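You operate a simulated robot arm through the tools that you are given. There is no shell and no other tool.

You run a simulated two-armed robot. Do the job below in one go: nothing can be reset, and whatever is moved stays where it is left.

JOB
Put the filled 20 ML case back and wipe up the oil smear.
Fine: swing the spout aside first; the case goes in its row; use the blue rag and put it back. What is to be rubbed or washed off counts as gone when no trace of it is left.

It is judged by the outcome, as a careful person would: the job done as asked, and still so three seconds after it is handed in. It fails if anything else is knocked over, pushed out of place, dropped, spilled or broken.

ROBOT AND FRAMES
Two 7-joint arms with two-finger grippers on one trunk, on a base that drives. Base frame: it is fixed to the floor where the robot stands at the start and does not move with it; the origin is under the middle of the robot, x ahead of it, y to its left, z up. Units: cm, rad, N and s.
The left shoulder is at the start at [4.6, 17.5, 120.3], the right one opposite. With the tool pointing down near the work surface each hand reaches from about 24 to 84 cm from the robot's upright axis, wherever it stands, measured 20 degrees to its own side. Places, roughly: connector [-75, -200, 75]; gauge case [-75, -225, 75]; oil filler [-80, -220, 80]; oil smear [-100, -170, 80]; rag [-100, -200, 75]; spout with a green knob [-80, -220, 90]. Payload 2.94 kg a hand.
The tool frame of a hand sits at the grasp point between the pads (the TCP): z along the fingers, y along the line on which they close. The tips reach 3 cm beyond it. The gripper opens to 13.8 cm. The gripper's body begins 10.9 cm behind the TCP.
Orientation is that of the tool frame in the base frame, as a unit quaternion [x, y, z, w]. With the fingers straight down and closing along the base's y, the tool's x points along the base's -x, its y along +y and its z along -z.

CONTROLS
- The arms move only by the tool send_rows. It takes "left_rows", "right_rows" or both (then of equal length, played together; a hand with none holds still); each is a list of rows, each an object (a shift or turn left out is 0, a gripper value left out holds the last) with "xyz": the shift along the base's x, y, z in units of 400 mm (1.0 is 400 mm), a list of three; "rotation": the turn, a rotation vector about the base's x, y, z in units of 90 degrees (1.0 is 90 degrees), a list of three; "hand": the closure, from 0 (fully open) to 1 (shut). In form: [{"xyz": [tx, ty, tz], "rotation": [rx, ry, rz], "hand": hand}, ...]. A call has 1 to 20 rows; each row is the pose to reach, as a shift and turn from the pose commanded when the call began. A call with a number of a shift or a turn outside -1 to 1 is refused whole. Rows are played at 5 a second. More than 5 cm and 0.15 rad between two rows, or a gripper value outside its range, and nothing of the call is played. Where a pose cannot be reached the arm comes as near as it can. A force on the tool above 40 N (or 10 N above the force at the start of the call, whichever is more), or a blocked arm, ends the call early, and 0.2 s more pass. The fingers move at their own pace and stop on an object; they squeeze with about 29 N. The grip force told is the motor's: it shows also when the fingers shut on nothing. Time passes only in rows, and 0.2 s behind the last, so rows that repeat a pose let the fingers close. It gives the time, the measured TCP pose, the force on the tool (base axes), the opening and the grip force at its end, in the units of the frame above (readings bear some noise), with the torque about the TCP (base axes, N m) and any sound that the robot's microphone picked up.
- Cameras (640 x 400 px; columns grow to the right, rows downward): "scene" is now at [11.36, -1.87, 168.52]; the picture's right is [-0.11, -0.99, 0.00], its down [-0.64, 0.07, -0.76] and it looks along [0.76, -0.08, -0.65] (base axes); focal length 281 px, centre (320, 200). "left" rides on the left gripper at [7.1, -1.9, -14.6] in its tool frame; the picture's right is [0.26, 0.97, 0.00], its down [-0.85, 0.23, -0.48] and it looks along [-0.46, 0.12, 0.88] (tool axes); focal length 280 px, centre (320, 200). "right" rides on the right gripper at [7.1, 1.9, -14.6] in its tool frame; the picture's right is [-0.26, 0.96, 0.00], its down [-0.85, -0.23, -0.48] and it looks along [-0.46, -0.13, 0.88] (tool axes); focal length 280 px, centre (320, 200). There is no depth. A picture from a camera that has moved, and an enlarged one, comes with that camera's place and axes in the base frame and with its lens. The place of the scene camera against the robot may be out by one fixed shift of up to 1.8 cm in any direction.
- camera(camera): a new picture of that camera. It takes no simulated time.
- raise_lower(by): slides the trunk up (or, below 0, down) by that many cm; the arms and the scene camera ride with it, the base frame stays. It gives what a move gives, with no picture.
- base_move(legs): drives the robot by 1 to 6 legs, each [ahead, turn to the left] in cm and rad, along the robot's own axes; the way and the turn of a leg run together, so that a leg with both is an arc; at most 150 cm and 3.142 rad a leg. The arms and the cameras ride along, it lands a little off, and it stops where it bumps. It gives what a move gives.
- turn_head(pan, tilt): turns the head with the scene camera to pan (to the left, within 2.094 rad either way) and tilt (down, from -0.506 to 1.204), counted from straight ahead of the robot. It gives what a move gives.
- zoom(camera, box): a new picture of the part [left, top, right, bottom] of that camera's present view, enlarged. It takes no simulated time.
- job_done(): hands the job in; it is judged then, once.

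Nothing tells you exact positions but the pictures and the camera data. Unless the task says otherwise, let go and move clear before handing in.

The tools are called after "Request:" as name(argument=value, ...) on one line, values as JSON. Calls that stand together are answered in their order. send_rows: Moves the arms, as the interface text tells. Its arguments: {"type":"object","properties":{"left_rows":{"type":"array","items":{"type":"object","properties":{"xyz":{"type":"array","items":{"type":"number"}},"rotation":{"type":"array","items":{"type":"number"}},"hand":{"type":"number"}}}},"right_rows":{"type":"array","items":{"type":"object","properties":{"xyz":{"type":"array","items":{"type":"number"}},"rotation":{"type":"array","items":{"type":"number"}},"hand":{"type":"number"}}}}},"required":[]} The other tools are called the same way: raise_lower (by) slides the trunk up or down; base_move (legs) drives the base; turn_head (pan, tilt) turns the head that bears the scene camera; camera (camera) takes a picture; zoom (camera, box) takes an enlarged picture of a part of a camera's view; job_done () hands the job in.

At the start:

```text
clock: 0.0
left_tcp_pos: [55.94, 17.77, 117.19]
left_ee_rot: [-0.001, 1.0, 0.0, 0.0]
left_wrist_force: [0.3, 0.6, -0.4]
left_moment: [-0.01, -0.04, 0.01]
left_opening: 13.8
left_finger_force: 0.0
right_tcp_pos: [39.96, -16.41, 108.28]
right_ee_rot: [-0.002, 1.0, 0.001, 0.001]
right_wrist_force: [0.1, -0.2, -0.2]
right_moment: [0.0, -0.02, 0.0]
right_opening: 13.81
right_finger_force: 0.1
trunk travel left (down, up): [-37.5, 35.9]
robot x, y, heading: [0.35, -0.1, 0.001]
head pan, tilt: [-0.106, 0.702]
```

scene: 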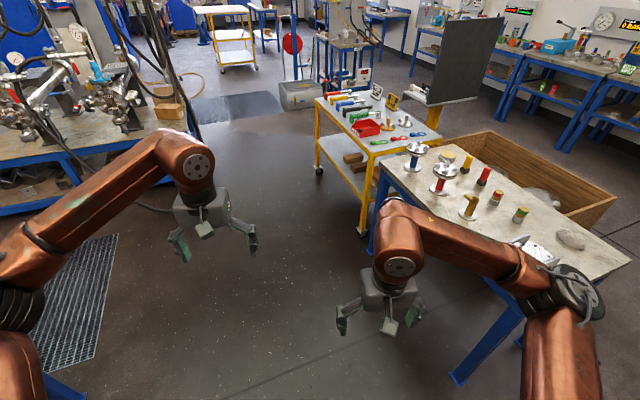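
right: 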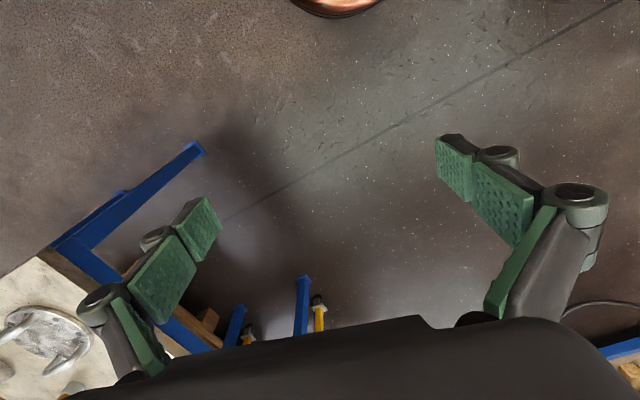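
left: 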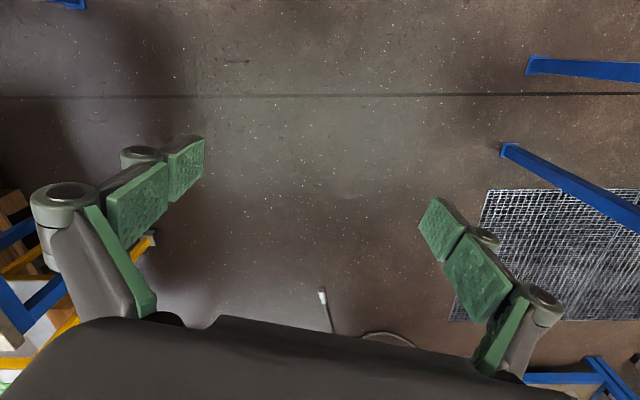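

The robot stands at the origin with the work area behind and to its right, around (-85, -205). I first turn the head that way to see the way and the bench.

Request:
turn_head(pan=-1.92, tilt=0.5)

```text
clock: 1.8
left_tcp_pos: [56.06, 17.82, 117.23]
left_ee_rot: [-0.001, 1.0, 0.0, 0.0]
left_wrist_force: [-0.2, -0.1, -0.2]
left_moment: [0.01, 0.01, 0.01]
left_opening: 13.82
left_finger_force: 0.1
right_tcp_pos: [39.9, -16.36, 108.29]
right_ee_rot: [-0.001, 1.0, 0.001, 0.0]
right_wrist_force: [0.4, 0.9, -0.1]
right_moment: [0.01, 0.0, 0.02]
right_opening: 13.79
right_finger_force: 0.1
trunk travel left (down, up): [-37.5, 35.9]
robot x, y, heading: [-0.48, 0.21, -0.002]
head pan, tilt: [-1.92, 0.499]
```

Request:
camera(camera="scene")

Request:
zoom(camera="scene", box=[160, 100, 480, 300])

```text
taken
camera scene: at [-0.19, -9.52, 170.31], right [-0.94, 0.34, 0.0], down [0.16, 0.45, -0.88], along [-0.3, -0.83, -0.48], focal length 281 px, centre (320, 200)
```

scene: 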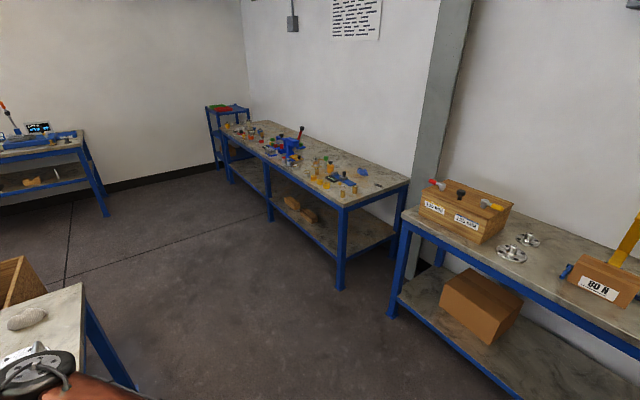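

```text
2.00 times, centred on (320, 200) of scene
camera zoom: at [-0.19, -9.52, 170.31], right [-0.94, 0.34, 0.0], down [0.16, 0.45, -0.88], along [-0.3, -0.83, -0.48], focal length 563 px, centre (320, 200)
```

zoom: 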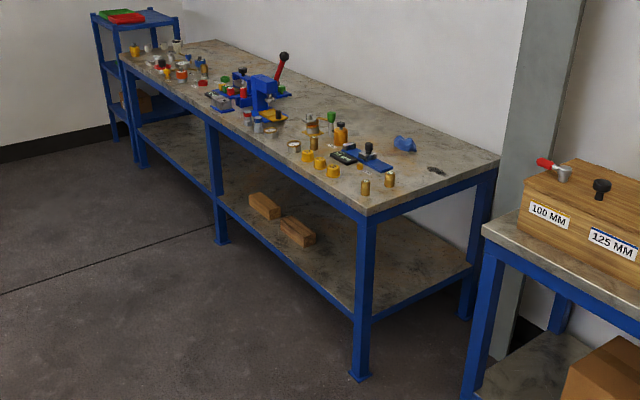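

The bench lies diagonally, with its front edge running from about (-68,-158) towards (-9,-346). The blue rag is near (-108,-208), and the floor between is clear. I raise the trunk a bit so the arms clear the tables, then drive to stand in front of the bench.

Request:
raise_lower(by=12)

Request:
zoom(camera="scene", box=[300, 140, 428, 220])

Request:
base_move(legs=[[0, -1.57], [90, 0], [83, 0]])

```text
clock: 3.3
left_tcp_pos: [56.07, 17.74, 129.13]
left_ee_rot: [-0.001, 1.0, -0.001, -0.001]
left_wrist_force: [0.5, -0.2, 0.0]
left_moment: [-0.03, 0.01, -0.03]
left_opening: 13.81
left_finger_force: 0.1
right_tcp_pos: [39.86, -16.34, 120.17]
right_ee_rot: [-0.001, 1.0, 0.0, 0.0]
right_wrist_force: [0.0, 0.3, 0.7]
right_moment: [0.01, 0.01, -0.02]
right_opening: 13.8
right_finger_force: 0.0
trunk travel left (down, up): [-49.5, 23.9]
robot x, y, heading: [0.1, 0.18, 0.002]
head pan, tilt: [-1.92, 0.499]
```

```text
5.00 times, centred on (364, 180) of scene
camera zoom: at [-4.02, -9.53, 182.3], right [-0.94, 0.34, 0.0], down [0.16, 0.45, -0.88], along [-0.3, -0.82, -0.48], focal length 1407 px, centre (100, 300)
```

zoom: 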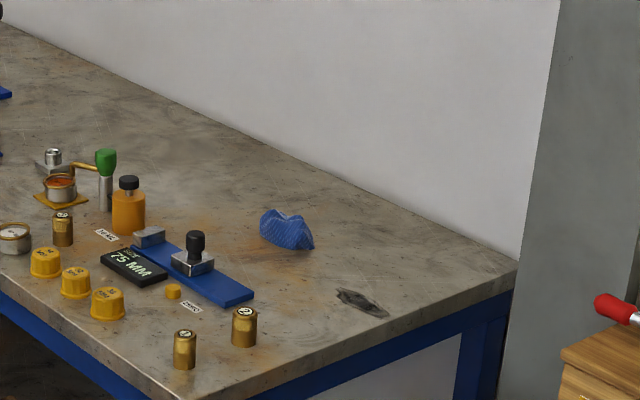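

```text
clock: 15.9
left_tcp_pos: [17.01, -230.79, 129.28]
left_ee_rot: [0.712, 0.702, 0.0, 0.001]
left_wrist_force: [-0.2, -0.1, -0.1]
left_moment: [0.01, 0.02, -0.03]
left_opening: 13.79
left_finger_force: 0.1
right_tcp_pos: [-16.81, -214.31, 120.16]
right_ee_rot: [0.711, 0.703, 0.0, 0.0]
right_wrist_force: [-0.3, -0.5, 0.2]
right_moment: [0.0, -0.02, -0.02]
right_opening: 13.8
right_finger_force: 0.1
trunk travel left (down, up): [-49.5, 23.9]
robot x, y, heading: [0.0, -174.5, -1.586]
head pan, tilt: [-1.92, 0.499]
```

I see the case, rows, spout with the green knob, rag and dark smear. Now I turn to face the bench and look down at it.

Request:
base_move(legs=[[0, -1.254]])

Request:
turn_head(pan=0, tilt=0.75)

Request:
camera(camera="scene")

```text
clock: 19.4
left_tcp_pos: [-47.89, -208.19, 129.23]
left_ee_rot: [0.988, 0.154, 0.0, 0.0]
left_wrist_force: [0.7, 0.6, -0.1]
left_moment: [0.0, 0.03, -0.02]
left_opening: 13.78
left_finger_force: 0.2
right_tcp_pos: [-43.02, -170.92, 120.21]
right_ee_rot: [0.988, 0.153, 0.0, 0.001]
right_wrist_force: [0.2, -0.8, 0.0]
right_moment: [-0.03, 0.0, 0.02]
right_opening: 13.78
right_finger_force: 0.1
trunk travel left (down, up): [-49.5, 23.9]
robot x, y, heading: [0.13, -174.64, -2.834]
head pan, tilt: [-1.92, 0.499]
```

```text
clock: 21.3
left_tcp_pos: [-47.87, -208.19, 129.2]
left_ee_rot: [0.988, 0.154, -0.001, 0.0]
left_wrist_force: [-0.8, -0.2, -0.3]
left_moment: [-0.03, 0.04, 0.0]
left_opening: 13.82
left_finger_force: 0.1
right_tcp_pos: [-42.85, -170.91, 120.21]
right_ee_rot: [0.988, 0.153, 0.0, 0.0]
right_wrist_force: [-0.5, 0.3, 0.4]
right_moment: [0.0, -0.01, 0.01]
right_opening: 13.78
right_finger_force: 0.1
trunk travel left (down, up): [-49.5, 23.9]
robot x, y, heading: [-0.07, -174.13, -2.833]
head pan, tilt: [0.0, 0.75]
```

```text
taken
camera scene: at [-8.14, -177.8, 180.11], right [-0.3, 0.95, 0.0], down [0.65, 0.21, -0.73], along [-0.7, -0.22, -0.68], focal length 281 px, centre (320, 200)
```

scene: 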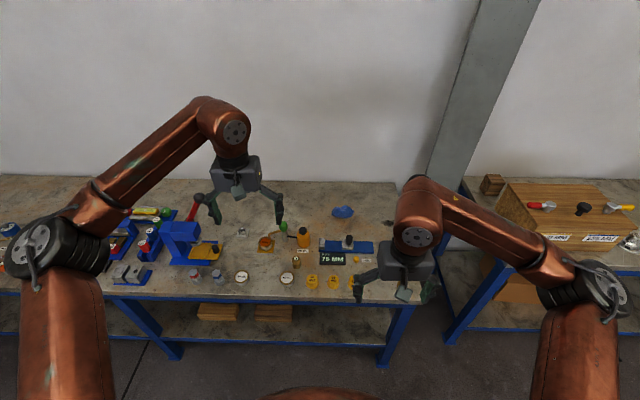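

Request:
zoom(camera="scene", box=[216, 190, 408, 310])

Request:
zoom(camera="scene", box=[232, 220, 312, 290])

Request:
camera(camera="left")

Request:
camera(camera="right")

```text
3.33 times, centred on (312, 250) of scene
camera zoom: at [-8.14, -177.8, 180.11], right [-0.3, 0.95, 0.0], down [0.65, 0.21, -0.73], along [-0.7, -0.22, -0.68], focal length 938 px, centre (347, 33)
```

zoom: 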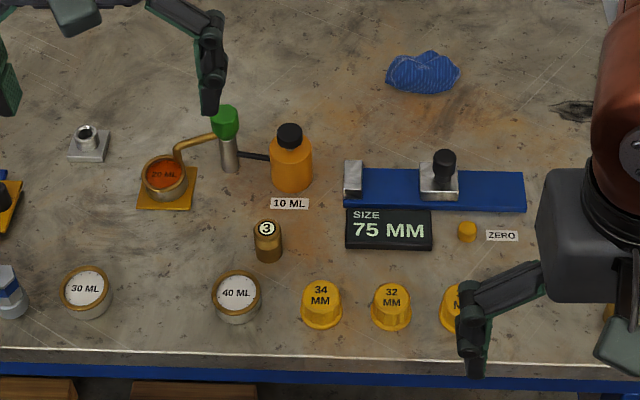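

```text
5.71 times, centred on (272, 255) of scene
camera zoom: at [-8.14, -177.8, 180.11], right [-0.3, 0.95, 0.0], down [0.65, 0.21, -0.73], along [-0.7, -0.22, -0.68], focal length 1608 px, centre (594, -114)
```

zoom: 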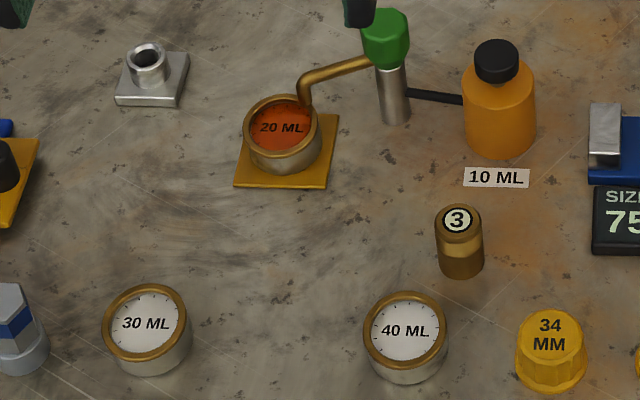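

```text
taken
camera left: at [-41.9, -204.26, 143.79], right [0.54, -0.84, 0.0], down [-0.74, -0.48, 0.48], along [-0.4, -0.26, -0.88], focal length 280 px, centre (320, 200)
```

left: 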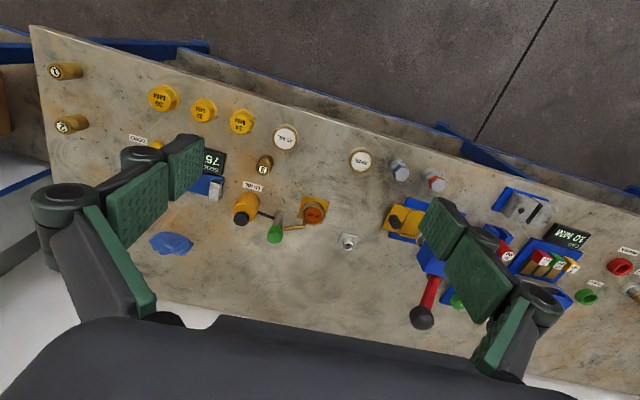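

```text
taken
camera right: at [-35.59, -170.68, 134.81], right [0.04, -1.0, 0.0], down [-0.88, -0.04, 0.48], along [-0.48, -0.02, -0.88], focal length 280 px, centre (320, 200)
```

right: 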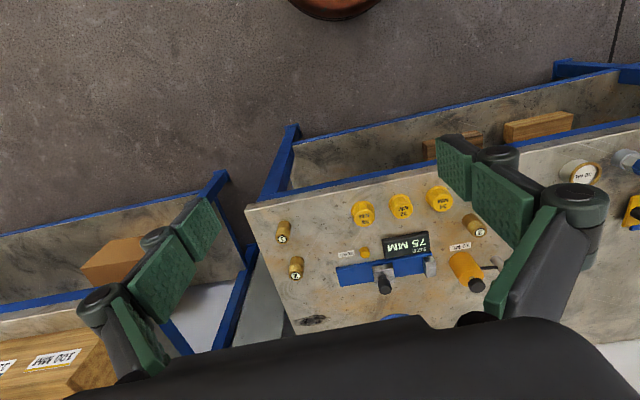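

The 20 ML case sits under the spout at about (-76,-224). The 30 ML and 40 ML cases stand in a row at the front of the bench with a gap between them. I check my clearance to the bench before driving closer, and look for a mark showing the 20 ML slot.

Request:
turn_head(pan=0, tilt=1.2)

Request:
camera(camera="scene")

Request:
zoom(camera="left", box=[220, 100, 460, 260])

```text
clock: 22.2
left_tcp_pos: [-47.95, -208.25, 129.2]
left_ee_rot: [0.988, 0.154, -0.001, 0.001]
left_wrist_force: [0.8, -0.3, -0.4]
left_moment: [-0.01, -0.01, 0.01]
left_opening: 13.81
left_finger_force: 0.0
right_tcp_pos: [-42.92, -170.83, 120.21]
right_ee_rot: [0.988, 0.153, 0.001, 0.0]
right_wrist_force: [0.1, -0.4, 0.4]
right_moment: [0.0, 0.0, 0.02]
right_opening: 13.8
right_finger_force: 0.1
trunk travel left (down, up): [-49.5, 23.9]
robot x, y, heading: [0.23, -174.31, -2.835]
head pan, tilt: [0.0, 1.201]
```

```text
taken
camera scene: at [-5.58, -176.99, 176.95], right [-0.3, 0.95, 0.0], down [0.89, 0.28, -0.36], along [-0.35, -0.11, -0.93], focal length 281 px, centre (320, 200)
```

scene: 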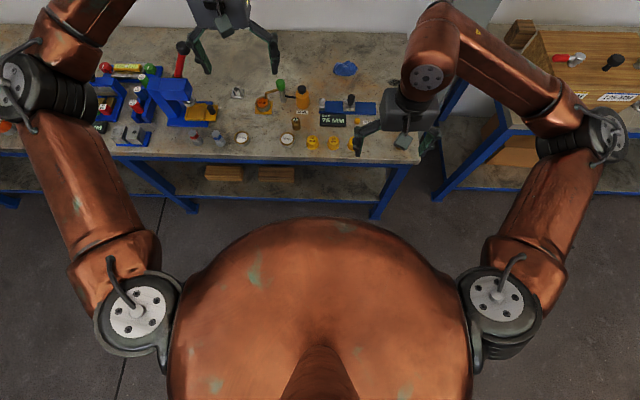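

```text
2.50 times, centred on (340, 180) of left
camera zoom: at [-41.9, -204.26, 143.79], right [0.54, -0.84, 0.0], down [-0.74, -0.48, 0.48], along [-0.4, -0.26, -0.88], focal length 701 px, centre (270, 250)
```

zoom: 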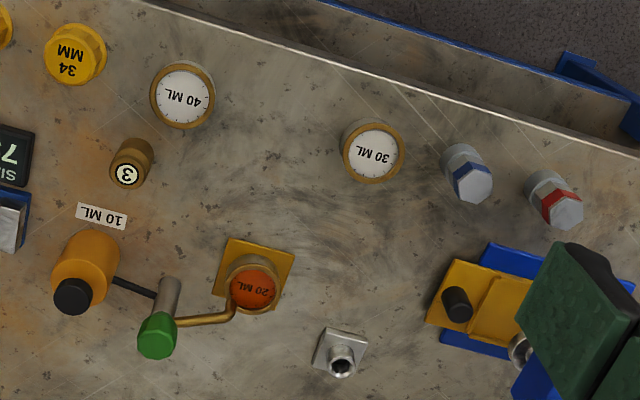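

The row has a gap midway between 30 ML (-57,-226) and 40 ML (-62,-207.5), which is where the 20 ML case belongs. I drive forward in steps to get within reach.

Request:
base_move(legs=[[15, 0]])

Request:
camera(camera="scene")

```text
clock: 23.6
left_tcp_pos: [-61.23, -212.46, 129.6]
left_ee_rot: [0.988, 0.154, -0.003, 0.0]
left_wrist_force: [0.1, -1.6, -0.7]
left_moment: [0.04, 0.0, 0.0]
left_opening: 13.79
left_finger_force: 0.0
right_tcp_pos: [-56.4, -175.14, 120.48]
right_ee_rot: [0.988, 0.154, -0.004, 0.0]
right_wrist_force: [0.2, -0.6, -0.6]
right_moment: [0.02, 0.0, 0.03]
right_opening: 13.8
right_finger_force: 0.1
trunk travel left (down, up): [-49.5, 23.9]
robot x, y, heading: [-14.43, -178.93, -2.836]
head pan, tilt: [0.0, 1.201]
```

```text
taken
camera scene: at [-19.45, -181.4, 176.93], right [-0.3, 0.95, 0.0], down [0.89, 0.28, -0.36], along [-0.35, -0.11, -0.93], focal length 281 px, centre (320, 200)
```

scene: 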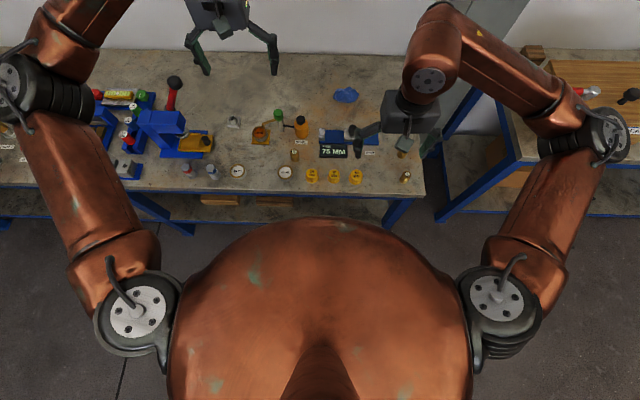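

No bump yet; the bench edge is now about 50 cm ahead of the axis. I go a little further.

Request:
base_move(legs=[[7, 0]])

Request:
camera(camera="left")

Request:
camera(camera="right")

Request:
camera(camera="scene")

```text
clock: 25.1
left_tcp_pos: [-56.19, -212.49, 133.58]
left_ee_rot: [0.982, 0.181, -0.05, 0.004]
left_wrist_force: [1.1, 0.0, -0.7]
left_moment: [-0.06, 0.06, -0.05]
left_opening: 13.77
left_finger_force: 0.0
right_tcp_pos: [-52.09, -172.6, 122.08]
right_ee_rot: [0.986, 0.157, -0.058, 0.003]
right_wrist_force: [0.6, -0.1, 0.5]
right_moment: [0.06, 0.1, 0.05]
right_opening: 13.82
right_finger_force: 0.0
trunk travel left (down, up): [-49.5, 23.9]
robot x, y, heading: [-20.8, -181.21, -2.835]
head pan, tilt: [0.0, 1.201]
stopped in leg 1: the robot was blocked; the commanded pose is now the measured one
```

```text
taken
camera left: at [-48.91, -207.58, 147.44], right [0.59, -0.81, -0.04], down [-0.66, -0.5, 0.56], along [-0.47, -0.3, -0.83], focal length 280 px, centre (320, 200)
```

left: 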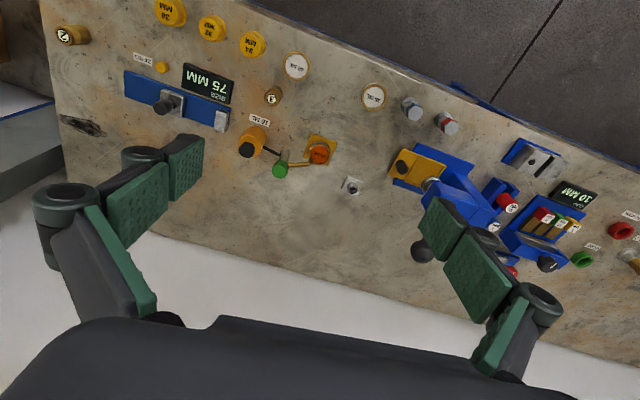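

```text
taken
camera right: at [-43.06, -172.11, 135.82], right [0.05, -1.0, 0.02], down [-0.82, -0.03, 0.57], along [-0.57, -0.04, -0.82], focal length 280 px, centre (320, 200)
```

right: 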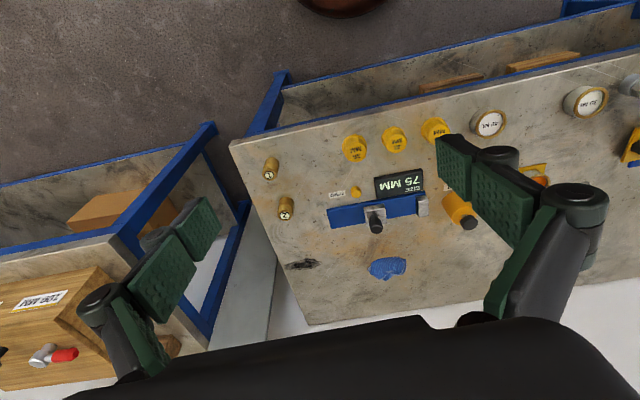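

```text
taken
camera scene: at [-24.5, -182.92, 176.98], right [-0.3, 0.95, 0.0], down [0.88, 0.28, -0.37], along [-0.36, -0.11, -0.93], focal length 281 px, centre (320, 200)
```

scene: 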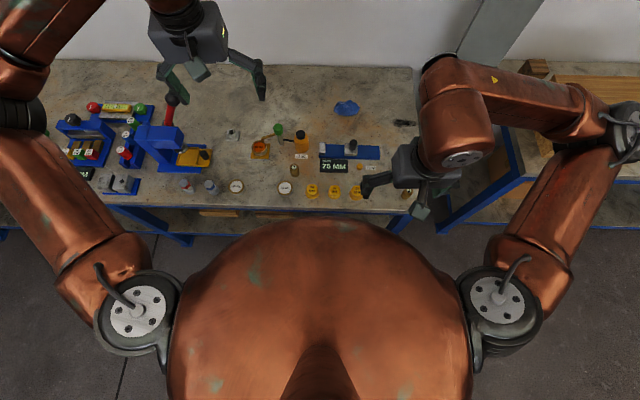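

The base touched the bench and stopped, so this is as close as I can get. I back off a centimetre, lower the trunk to its old height, and check that nothing on the bench shifted.

Request:
base_move(legs=[[-1, 0]])

Request:
raise_lower(by=-12)

```text
clock: 25.9
left_tcp_pos: [-58.1, -213.07, 132.74]
left_ee_rot: [0.983, 0.182, -0.038, 0.001]
left_wrist_force: [-1.1, -0.7, 0.1]
left_moment: [0.06, -0.15, 0.0]
left_opening: 13.83
left_finger_force: 0.1
right_tcp_pos: [-53.87, -173.4, 121.76]
right_ee_rot: [0.987, 0.154, -0.045, 0.002]
right_wrist_force: [-0.4, -0.5, 0.3]
right_moment: [0.07, -0.14, -0.01]
right_opening: 13.79
right_finger_force: 0.0
trunk travel left (down, up): [-49.5, 23.9]
robot x, y, heading: [-20.11, -180.94, -2.835]
head pan, tilt: [0.0, 1.201]
```

```text
clock: 27.4
left_tcp_pos: [-56.6, -212.39, 121.39]
left_ee_rot: [0.982, 0.181, -0.045, 0.003]
left_wrist_force: [1.1, 0.0, 0.9]
left_moment: [-0.01, 0.11, 0.03]
left_opening: 13.82
left_finger_force: 0.1
right_tcp_pos: [-52.29, -172.86, 110.09]
right_ee_rot: [0.987, 0.154, -0.052, 0.003]
right_wrist_force: [0.9, -0.8, 0.1]
right_moment: [-0.01, 0.08, -0.01]
right_opening: 13.8
right_finger_force: 0.1
trunk travel left (down, up): [-37.5, 35.9]
robot x, y, heading: [-19.77, -180.42, -2.833]
head pan, tilt: [0.0, 1.201]
```

I bring the left hand over the row with its tool straight down, to look at the spout and case from close up.

Request:
send_rows(left_rows=[{"xyz": [-0.0425, -0.027, -0.085], "rotation": [0.0025, -0.01, -0.006]}, {"xyz": [-0.085, -0.054, -0.17], "rotation": [0.005, -0.02, -0.012]}, {"xyz": [-0.1275, -0.081, -0.255], "rotation": [0.0075, -0.03, -0.018]}, {"xyz": [-0.17, -0.108, -0.34], "rotation": [0.01, -0.04, -0.023]}, {"xyz": [-0.2125, -0.135, -0.425], "rotation": [0.0125, -0.05, -0.029]}, {"xyz": [-0.255, -0.1625, -0.51], "rotation": [0.0149, -0.06, -0.035]}, {"xyz": [-0.255, -0.1625, -0.51], "rotation": [0.0149, -0.06, -0.035]}])

Request:
camera(camera="left")

Request:
camera(camera="scene")

```text
clock: 28.9
left_tcp_pos: [-67.04, -219.01, 100.57]
left_ee_rot: [0.988, 0.154, 0.006, -0.002]
left_wrist_force: [0.4, -0.5, 0.5]
left_moment: [0.01, 0.02, -0.03]
left_opening: 13.79
left_finger_force: 0.3
right_tcp_pos: [-52.73, -173.06, 109.8]
right_ee_rot: [0.987, 0.153, -0.05, 0.003]
right_wrist_force: [0.5, 0.6, -0.1]
right_moment: [0.03, 0.02, 0.0]
right_opening: 13.79
right_finger_force: 0.0
trunk travel left (down, up): [-37.5, 35.9]
robot x, y, heading: [-20.3, -181.13, -2.83]
head pan, tilt: [0.0, 1.201]
```

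```text
taken
camera left: at [-61.19, -215.07, 115.26], right [0.54, -0.84, 0.0], down [-0.74, -0.48, 0.47], along [-0.39, -0.25, -0.89], focal length 280 px, centre (320, 200)
```

left: 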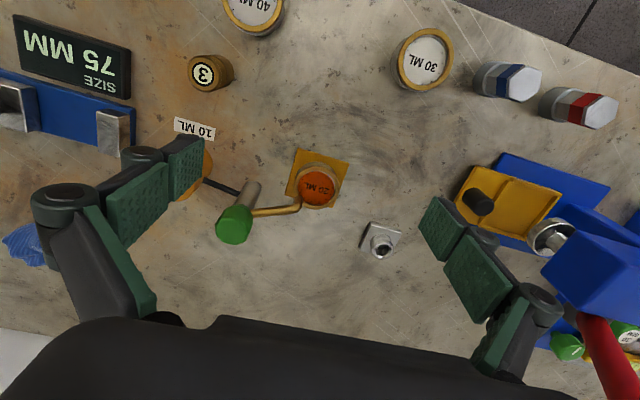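

```text
taken
camera scene: at [-29.25, -184.46, 164.95], right [-0.3, 0.95, 0.0], down [0.89, 0.28, -0.36], along [-0.35, -0.11, -0.93], focal length 281 px, centre (320, 200)
```

scene: 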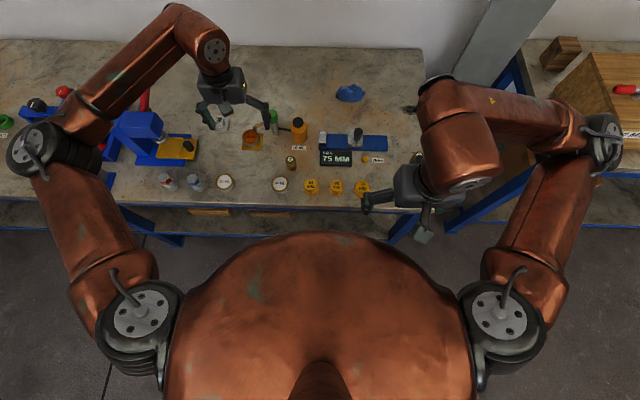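

Request:
zoom(camera="left", box=[160, 110, 400, 260])

Request:
zoom(camera="left", box=[180, 0, 500, 200])

Request:
zoom(camera="scene", box=[200, 70, 440, 220])

```text
2.67 times, centred on (280, 185) of left
camera zoom: at [-61.19, -215.07, 115.26], right [0.54, -0.84, 0.0], down [-0.74, -0.48, 0.47], along [-0.39, -0.25, -0.89], focal length 748 px, centre (427, 240)
```

zoom: 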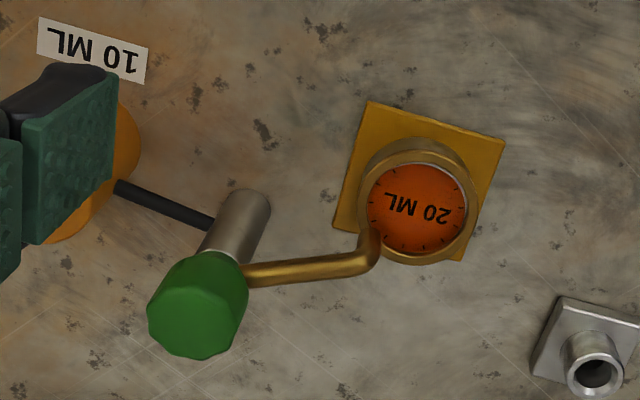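

```text
2.00 times, centred on (340, 100) of left
camera zoom: at [-61.19, -215.07, 115.26], right [0.54, -0.84, 0.0], down [-0.74, -0.48, 0.47], along [-0.39, -0.25, -0.89], focal length 561 px, centre (280, 400)
```

zoom: 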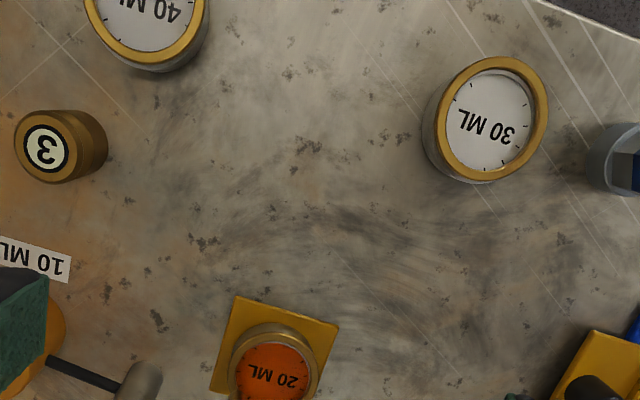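

```text
2.67 times, centred on (320, 145) of scene
camera zoom: at [-29.25, -184.46, 164.95], right [-0.3, 0.95, 0.0], down [0.89, 0.28, -0.36], along [-0.35, -0.11, -0.93], focal length 750 px, centre (320, 347)
```

zoom: 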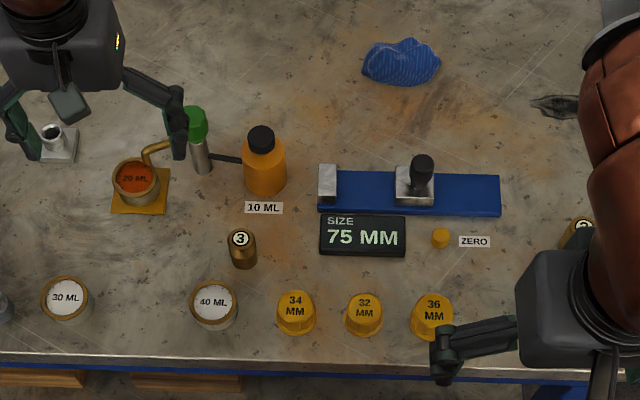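

The filler has a bottle on the right, a post carrying the green knob and spout, and the case on a small yellow tray. I lower and tilt the left hand for a flatter view, to judge heights.

Request:
send_rows(left_rows=[{"xyz": [0.024, 0.008, -0.08], "rotation": [-0.025, 0.08, 0]}, {"xyz": [0.048, 0.015, -0.16], "rotation": [-0.05, 0.16, 0]}, {"xyz": [0.072, 0.023, -0.24], "rotation": [-0.075, 0.24, 0]}, {"xyz": [0.095, 0.03, -0.315], "rotation": [-0.1, 0.318, 0]}, {"xyz": [0.095, 0.03, -0.315], "rotation": [-0.1, 0.318, 0]}])

Request:
camera(camera="left")

Request:
zoom(camera="left", box=[180, 80, 420, 230])

```text
clock: 30.1
left_tcp_pos: [-63.44, -217.82, 87.99]
left_ee_rot: [0.956, 0.149, -0.252, 0.037]
left_wrist_force: [-0.2, 0.2, -0.9]
left_moment: [0.04, 0.02, -0.02]
left_opening: 13.78
left_finger_force: 0.0
right_tcp_pos: [-52.68, -173.0, 109.87]
right_ee_rot: [0.987, 0.153, -0.049, 0.003]
right_wrist_force: [-0.6, 0.6, -0.7]
right_moment: [-0.01, 0.0, -0.01]
right_opening: 13.79
right_finger_force: 0.0
trunk travel left (down, up): [-37.5, 35.9]
robot x, y, heading: [-19.76, -180.59, -2.834]
head pan, tilt: [0.0, 1.201]
```

```text
taken
camera left: at [-51.52, -212.02, 97.19], right [0.51, -0.85, -0.13], down [-0.41, -0.38, 0.83], along [-0.76, -0.37, -0.54], focal length 280 px, centre (320, 200)
```

left: 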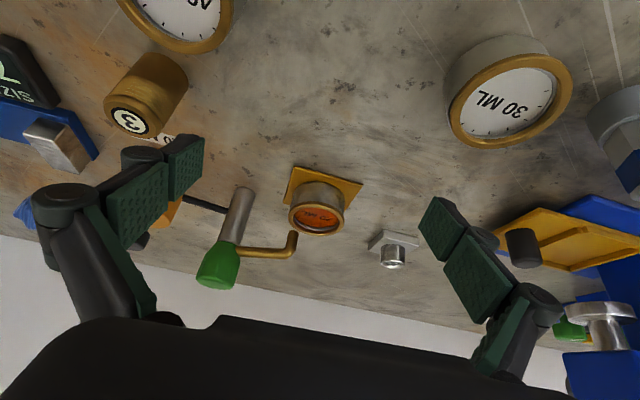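

```text
2.67 times, centred on (300, 155) of left
camera zoom: at [-51.52, -212.02, 97.19], right [0.51, -0.85, -0.13], down [-0.41, -0.38, 0.83], along [-0.76, -0.37, -0.54], focal length 748 px, centre (373, 320)
```

zoom: 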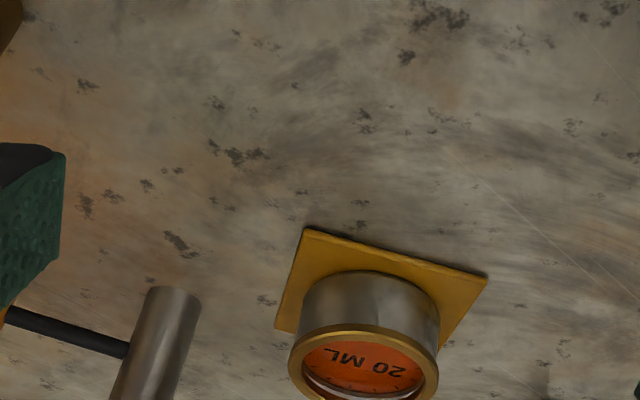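

Triangulating two views, I put the bench top at z≈79.8, the case rim at 83.5 around (-74.1,-222.9), the post and knob axis at (-79.9,-216) with the knob from 86.5 to 91.3, and the spout tip at z≈85. I'll grip the knob from above and twist the spout clockwise, away from me and clear of the bottle. First I raise and level the left hand.

Request:
send_rows(left_rows=[{"xyz": [0, 0, 0.09], "rotation": [0.025, -0.08, 0], "hand": 0.565}, {"xyz": [0, 0, 0.18], "rotation": [0.05, -0.16, 0], "hand": 0.565}, {"xyz": [-0.04, 0.005, 0.27], "rotation": [0.075, -0.24, 0], "hand": 0.565}, {"xyz": [-0.09, 0.012, 0.35], "rotation": [0.1, -0.318, 0], "hand": 0.565}, {"xyz": [-0.165, 0.02, 0.35], "rotation": [0.1, -0.318, 0], "hand": 0.565}])

Request:
send_rows(left_rows=[{"xyz": [-0.02, 0.002, 0], "rotation": [0, 0, 0.093]}, {"xyz": [-0.04, 0.005, 0], "rotation": [0, 0, 0.186]}, {"xyz": [-0.06, 0.007, 0], "rotation": [0, 0, 0.279]}, {"xyz": [-0.08, 0.009, 0], "rotation": [0, 0, 0.372]}, {"xyz": [-0.1, 0.011, 0], "rotation": [0, 0, 0.465]}, {"xyz": [-0.12, 0.013, 0], "rotation": [0, 0, 0.558]}, {"xyz": [-0.14, 0.015, 0], "rotation": [0, 0, 0.651]}, {"xyz": [-0.16, 0.017, 0], "rotation": [0, 0, 0.744]}, {"xyz": [-0.18, 0.019, 0], "rotation": [0, 0, 0.837]}, {"xyz": [-0.2, 0.02, 0], "rotation": [0, 0, 0.925]}, {"xyz": [-0.2, 0.02, 0], "rotation": [0, 0, 0.99]}])

```text
clock: 31.4
left_tcp_pos: [-70.2, -216.89, 101.99]
left_ee_rot: [0.988, 0.154, 0.007, -0.002]
left_wrist_force: [0.5, 0.1, -0.4]
left_moment: [0.0, 0.0, 0.01]
left_opening: 5.99
left_finger_force: 0.0
right_tcp_pos: [-52.89, -173.08, 109.8]
right_ee_rot: [0.987, 0.153, -0.049, 0.003]
right_wrist_force: [-1.0, 0.1, -0.2]
right_moment: [-0.04, -0.05, 0.01]
right_opening: 13.8
right_finger_force: 0.0
trunk travel left (down, up): [-37.5, 35.9]
robot x, y, heading: [-20.15, -180.95, -2.837]
head pan, tilt: [0.0, 1.201]
```

```text
clock: 33.8
left_tcp_pos: [-78.09, -216.26, 102.03]
left_ee_rot: [0.594, 0.804, 0.004, -0.005]
left_wrist_force: [0.9, 0.1, 0.4]
left_moment: [0.0, -0.01, -0.03]
left_opening: 5.97
left_finger_force: 0.0
right_tcp_pos: [-52.75, -173.06, 109.76]
right_ee_rot: [0.987, 0.154, -0.05, 0.003]
right_wrist_force: [-0.6, -0.6, -0.2]
right_moment: [-0.04, -0.01, 0.05]
right_opening: 13.8
right_finger_force: 0.1
trunk travel left (down, up): [-37.5, 35.9]
robot x, y, heading: [-19.81, -181.1, -2.832]
head pan, tilt: [0.0, 1.201]
```

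Request:
send_rows(left_rows=[{"xyz": [-0.015, 0.002, -0.01], "rotation": [0, 0, 0.08]}, {"xyz": [-0.03, 0.004, -0.02], "rotation": [0, 0, 0.16]}, {"xyz": [-0.045, 0.005, -0.03], "rotation": [0, 0, 0.24]}, {"xyz": [-0.045, 0.005, -0.04], "rotation": [0, 0, 0.31]}, {"xyz": [-0.045, 0.005, -0.04], "rotation": [0, 0, 0.31]}])

Request:
camera(camera="left")

Request:
zoom(camera="scene", box=[160, 50, 400, 200])

```text
clock: 35.0
left_tcp_pos: [-79.86, -215.95, 100.37]
left_ee_rot: [0.384, 0.923, 0.001, -0.005]
left_wrist_force: [0.5, -0.4, 0.3]
left_moment: [0.02, 0.0, 0.0]
left_opening: 6.01
left_finger_force: 0.1
right_tcp_pos: [-52.78, -173.09, 109.88]
right_ee_rot: [0.987, 0.153, -0.05, 0.002]
right_wrist_force: [-0.4, 0.0, 0.6]
right_moment: [0.01, 0.0, 0.02]
right_opening: 13.77
right_finger_force: 0.1
trunk travel left (down, up): [-37.5, 35.9]
robot x, y, heading: [-19.73, -180.74, -2.838]
head pan, tilt: [0.0, 1.201]
```

```text
taken
camera left: at [-86.21, -212.4, 115.08], right [0.5, 0.87, 0.0], down [0.77, -0.44, 0.47], along [0.4, -0.23, -0.88], focal length 280 px, centre (320, 200)
```

left: 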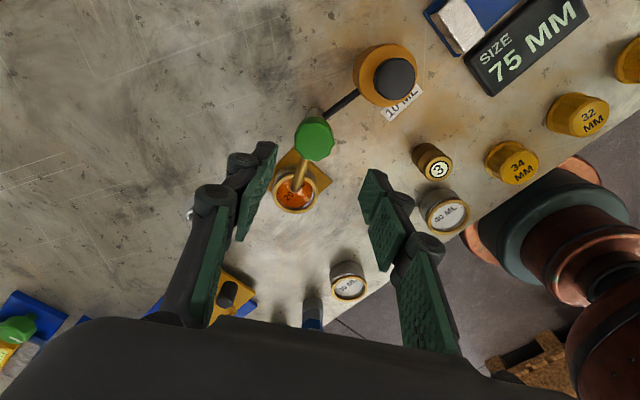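

```text
2.67 times, centred on (280, 125) of scene
camera zoom: at [-29.32, -184.49, 164.94], right [-0.3, 0.95, 0.0], down [0.89, 0.28, -0.36], along [-0.34, -0.11, -0.93], focal length 750 px, centre (427, 400)
```

zoom: 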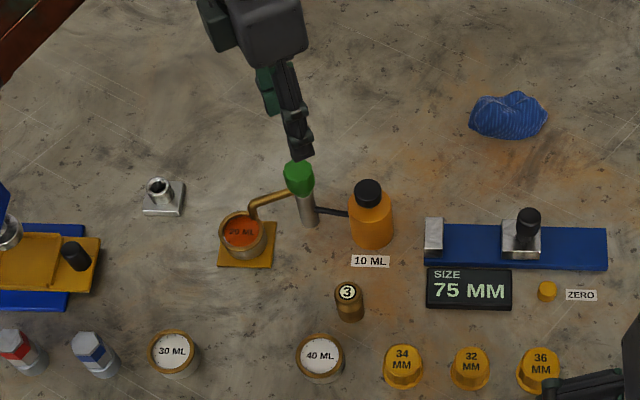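

The hand is over the knob and the picture shows it about half a centimetre off, so I correct that while descending to straddle the knob.

Request:
send_rows(left_rows=[{"xyz": [-0.0125, -0.009, -0.05]}, {"xyz": [-0.0125, -0.009, -0.12]}, {"xyz": [-0.0125, -0.009, -0.19]}, {"xyz": [-0.0125, -0.009, -0.255]}, {"xyz": [-0.0125, -0.009, -0.255]}])

Request:
camera(camera="left")

Request:
zoom(camera="scene", box=[200, 70, 320, 150])

```text
clock: 36.1
left_tcp_pos: [-80.12, -216.43, 90.42]
left_ee_rot: [0.384, 0.923, 0.002, -0.006]
left_wrist_force: [0.6, -0.1, -1.4]
left_moment: [0.02, 0.02, 0.02]
left_opening: 5.99
left_finger_force: 0.1
right_tcp_pos: [-52.73, -173.02, 109.68]
right_ee_rot: [0.987, 0.154, -0.049, 0.002]
right_wrist_force: [-0.3, 0.6, 0.7]
right_moment: [0.01, 0.01, 0.0]
right_opening: 13.8
right_finger_force: 0.1
trunk travel left (down, up): [-37.5, 35.9]
robot x, y, heading: [-19.94, -180.86, -2.832]
head pan, tilt: [0.0, 1.201]
```

```text
taken
camera left: at [-86.51, -212.78, 104.97], right [0.5, 0.87, 0.0], down [0.77, -0.44, 0.47], along [0.4, -0.23, -0.89], focal length 280 px, centre (320, 200)
```

left: 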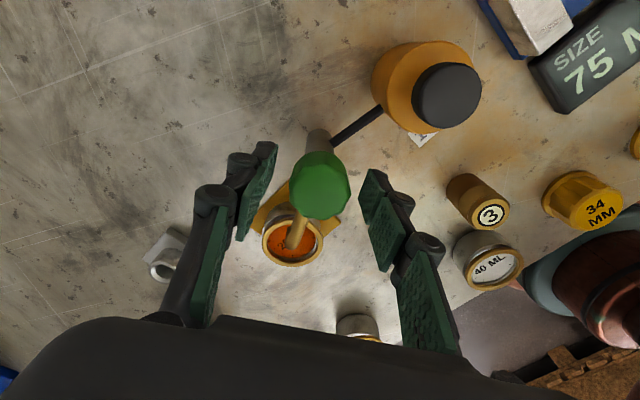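

```text
5.00 times, centred on (260, 110) of scene
camera zoom: at [-29.28, -184.49, 164.95], right [-0.3, 0.95, 0.0], down [0.89, 0.28, -0.36], along [-0.35, -0.11, -0.93], focal length 1407 px, centre (620, 650)
```

zoom: 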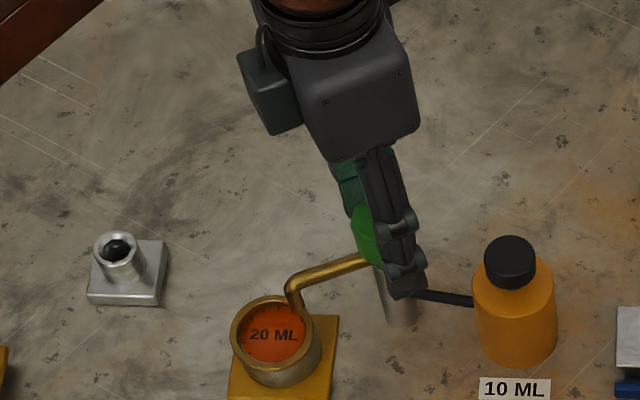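

The knob is centred between the pads. I close on it gently.

Request:
send_rows(left_rows=[{"hand": 0.65}, {"hand": 0.7}, {"hand": 0.75}, {"hand": 0.8}, {"hand": 0.85}])

```text
clock: 37.4
left_tcp_pos: [-80.12, -216.36, 90.37]
left_ee_rot: [0.384, 0.923, 0.002, -0.006]
left_wrist_force: [-0.3, 0.5, -0.8]
left_moment: [0.01, 0.02, -0.01]
left_opening: 3.46
left_finger_force: 45.1
right_tcp_pos: [-52.72, -173.01, 109.92]
right_ee_rot: [0.987, 0.153, -0.051, 0.002]
right_wrist_force: [-0.5, 0.0, -0.7]
right_moment: [0.03, 0.04, 0.01]
right_opening: 13.79
right_finger_force: 0.0
trunk travel left (down, up): [-37.5, 35.9]
robot x, y, heading: [-19.78, -180.62, -2.837]
head pan, tilt: [0.0, 1.201]
```

The knob is held at 3.46 cm with no side load. I twist a little clockwise first and check that the spout follows.

Request:
send_rows(left_rows=[{"rotation": [0, 0, -0.05]}, {"rotation": [0, 0, -0.1]}, {"rotation": [0, 0, -0.15]}, {"rotation": [0, 0, -0.2]}])

Request:
zoom(camera="scene", box=[200, 70, 320, 150])

```text
clock: 38.4
left_tcp_pos: [-80.22, -216.37, 90.38]
left_ee_rot: [0.525, 0.851, 0.002, -0.005]
left_wrist_force: [5.6, -0.3, 6.8]
left_moment: [0.01, -0.16, -0.02]
left_opening: 3.44
left_finger_force: 45.0
right_tcp_pos: [-52.63, -172.96, 109.91]
right_ee_rot: [0.987, 0.154, -0.05, 0.002]
right_wrist_force: [-0.4, 0.3, -0.6]
right_moment: [0.03, 0.02, 0.05]
right_opening: 13.78
right_finger_force: 0.0
trunk travel left (down, up): [-37.5, 35.9]
robot x, y, heading: [-19.57, -180.77, -2.834]
head pan, tilt: [0.0, 1.201]
```

```text
5.00 times, centred on (260, 110) of scene
camera zoom: at [-29.18, -184.48, 164.95], right [-0.3, 0.95, 0.0], down [0.89, 0.28, -0.36], along [-0.35, -0.11, -0.93], focal length 1407 px, centre (620, 650)
```

zoom: 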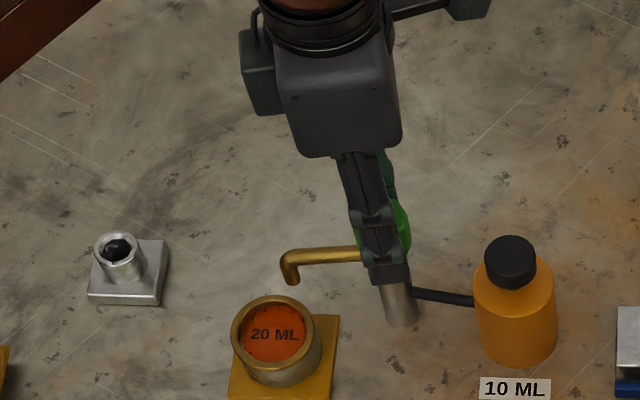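

The spout follows the knob freely. I continue the swing.

Request:
send_rows(left_rows=[{"rotation": [0, 0, -0.06]}, {"rotation": [0, 0, -0.12]}, {"rotation": [0, 0, -0.18]}, {"rotation": [0, 0, -0.24]}, {"rotation": [0, 0, -0.3]}, {"rotation": [0, 0, -0.36]}, {"rotation": [0, 0, -0.42]}, {"rotation": [0, 0, -0.48]}])

Request:
zoom(camera="scene", box=[200, 70, 320, 150])

```text
clock: 40.1
left_tcp_pos: [-80.23, -216.35, 90.3]
left_ee_rot: [0.801, 0.599, 0.005, -0.004]
left_wrist_force: [14.8, 0.8, 7.8]
left_moment: [0.0, -0.28, 0.0]
left_opening: 3.45
left_finger_force: 44.6
right_tcp_pos: [-52.53, -172.92, 109.91]
right_ee_rot: [0.987, 0.153, -0.05, 0.003]
right_wrist_force: [-0.3, 0.2, 0.3]
right_moment: [0.02, 0.01, -0.03]
right_opening: 13.8
right_finger_force: 0.0
trunk travel left (down, up): [-37.5, 35.9]
robot x, y, heading: [-19.83, -180.78, -2.834]
head pan, tilt: [0.0, 1.201]
```

```text
5.00 times, centred on (260, 110) of scene
camera zoom: at [-29.04, -184.46, 164.96], right [-0.3, 0.95, 0.0], down [0.89, 0.28, -0.36], along [-0.35, -0.11, -0.93], focal length 1407 px, centre (620, 650)
```

zoom: 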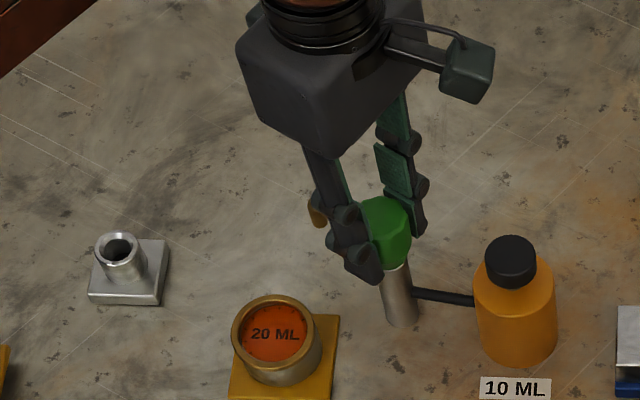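

The spout has swung about 60°. There is some side force, so I ease x a little while turning the rest.

Request:
send_rows(left_rows=[{"xyz": [0.004, 0, -0.001], "rotation": [0, 0, -0.06]}, {"xyz": [0.007, 0, -0.002], "rotation": [0, 0, -0.12]}, {"xyz": [0.009, 0, -0.002], "rotation": [0, 0, -0.18]}, {"xyz": [0.01, 0, -0.002], "rotation": [0, 0, -0.24]}, {"xyz": [0.01, 0, -0.002], "rotation": [0, 0, -0.3]}, {"xyz": [0.01, 0, -0.002], "rotation": [0, 0, -0.36]}])

Request:
camera(camera="left")

Request:
zoom(camera="scene", box=[200, 70, 320, 150])

```text
clock: 41.5
left_tcp_pos: [-79.99, -216.16, 90.22]
left_ee_rot: [0.936, 0.352, 0.005, -0.003]
left_wrist_force: [-8.2, 2.4, 10.9]
left_moment: [0.16, 0.14, 0.78]
left_opening: 3.44
left_finger_force: 45.4
right_tcp_pos: [-52.77, -172.89, 109.82]
right_ee_rot: [0.987, 0.153, -0.05, 0.003]
right_wrist_force: [0.6, 0.3, 0.9]
right_moment: [-0.01, 0.0, -0.03]
right_opening: 13.81
right_finger_force: 0.1
trunk travel left (down, up): [-37.5, 35.9]
robot x, y, heading: [-19.53, -180.99, -2.836]
head pan, tilt: [0.0, 1.201]
```

```text
taken
camera left: at [-76.11, -210.24, 104.92], right [0.83, -0.56, 0.0], down [-0.49, -0.74, 0.46], along [-0.26, -0.39, -0.89], focal length 280 px, centre (320, 200)
```

left: 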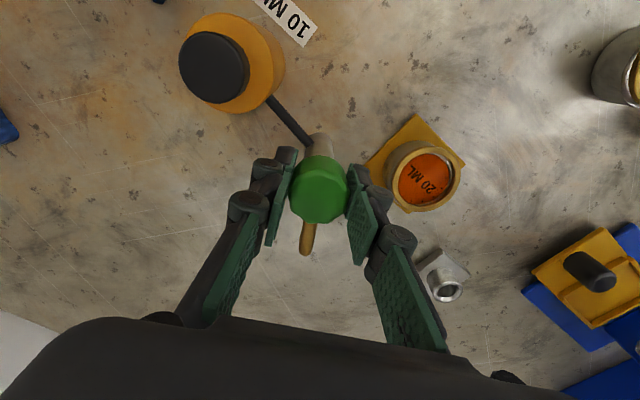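

```text
5.00 times, centred on (260, 110) of scene
camera zoom: at [-29.31, -184.41, 164.95], right [-0.3, 0.95, 0.0], down [0.89, 0.28, -0.36], along [-0.34, -0.11, -0.93], focal length 1407 px, centre (620, 650)
```

zoom: 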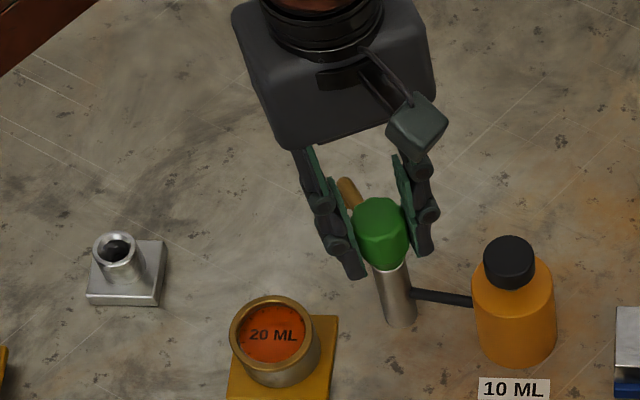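

The spout now points away from me, well clear of the case, and the moment suggests it has met its stop. I release and rise straight up.

Request:
send_rows(left_rows=[{"rotation": [0, 0, 0.02], "hand": 0.72}, {"rotation": [0, 0, 0.02], "hand": 0.65}, {"rotation": [0, 0, 0.02], "hand": 0.6}, {"rotation": [0, 0, 0.02], "hand": 0.6}])

Request:
send_rows(left_rows=[{"xyz": [0, 0, 0.06]}, {"xyz": [0, 0, 0.14]}, {"xyz": [0, 0, 0.22]}, {"xyz": [0, 0, 0.3]}, {"xyz": [0, 0, 0.36]}])

Request:
camera(camera="left")

Request:
zoom(camera="scene", box=[200, 70, 320, 150])

```text
clock: 42.5
left_tcp_pos: [-79.97, -216.27, 90.09]
left_ee_rot: [0.93, 0.367, 0.005, -0.004]
left_wrist_force: [0.2, 0.3, 0.1]
left_moment: [0.0, 0.0, 0.03]
left_opening: 5.52
left_finger_force: 0.1
right_tcp_pos: [-52.84, -172.96, 109.77]
right_ee_rot: [0.987, 0.153, -0.05, 0.002]
right_wrist_force: [-0.4, -0.3, 0.1]
right_moment: [-0.01, 0.05, -0.02]
right_opening: 13.79
right_finger_force: 0.2
trunk travel left (down, up): [-37.5, 35.9]
robot x, y, heading: [-20.17, -180.37, -2.835]
head pan, tilt: [0.0, 1.201]
```

```text
clock: 43.8
left_tcp_pos: [-80.04, -216.44, 104.6]
left_ee_rot: [0.93, 0.367, 0.005, -0.003]
left_wrist_force: [0.1, 0.2, -0.1]
left_moment: [-0.02, -0.02, 0.0]
left_opening: 5.49
left_finger_force: 0.0
right_tcp_pos: [-52.69, -173.03, 109.78]
right_ee_rot: [0.987, 0.153, -0.05, 0.003]
right_wrist_force: [0.8, 0.2, -0.5]
right_moment: [-0.01, -0.01, 0.01]
right_opening: 13.79
right_finger_force: 0.1
trunk travel left (down, up): [-37.5, 35.9]
robot x, y, heading: [-20.23, -180.65, -2.834]
head pan, tilt: [0.0, 1.201]
```

```text
taken
camera left: at [-76.47, -210.28, 119.25], right [0.85, -0.53, 0.0], down [-0.47, -0.75, 0.47], along [-0.24, -0.4, -0.88], focal length 280 px, centre (320, 200)
```

left: 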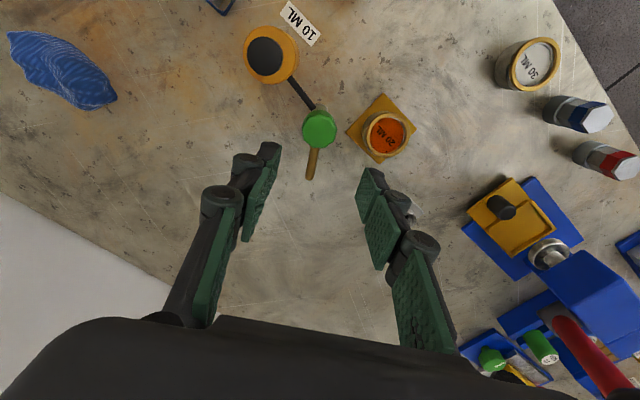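

```text
5.00 times, centred on (260, 110) of scene
camera zoom: at [-29.28, -184.48, 164.94], right [-0.3, 0.95, 0.0], down [0.89, 0.28, -0.36], along [-0.35, -0.11, -0.93], focal length 1407 px, centre (620, 650)
```

zoom: 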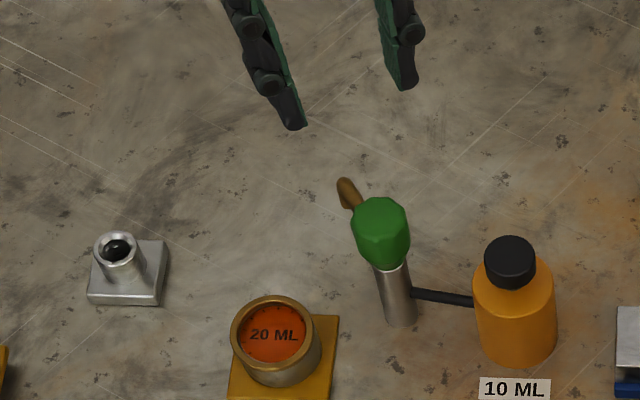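

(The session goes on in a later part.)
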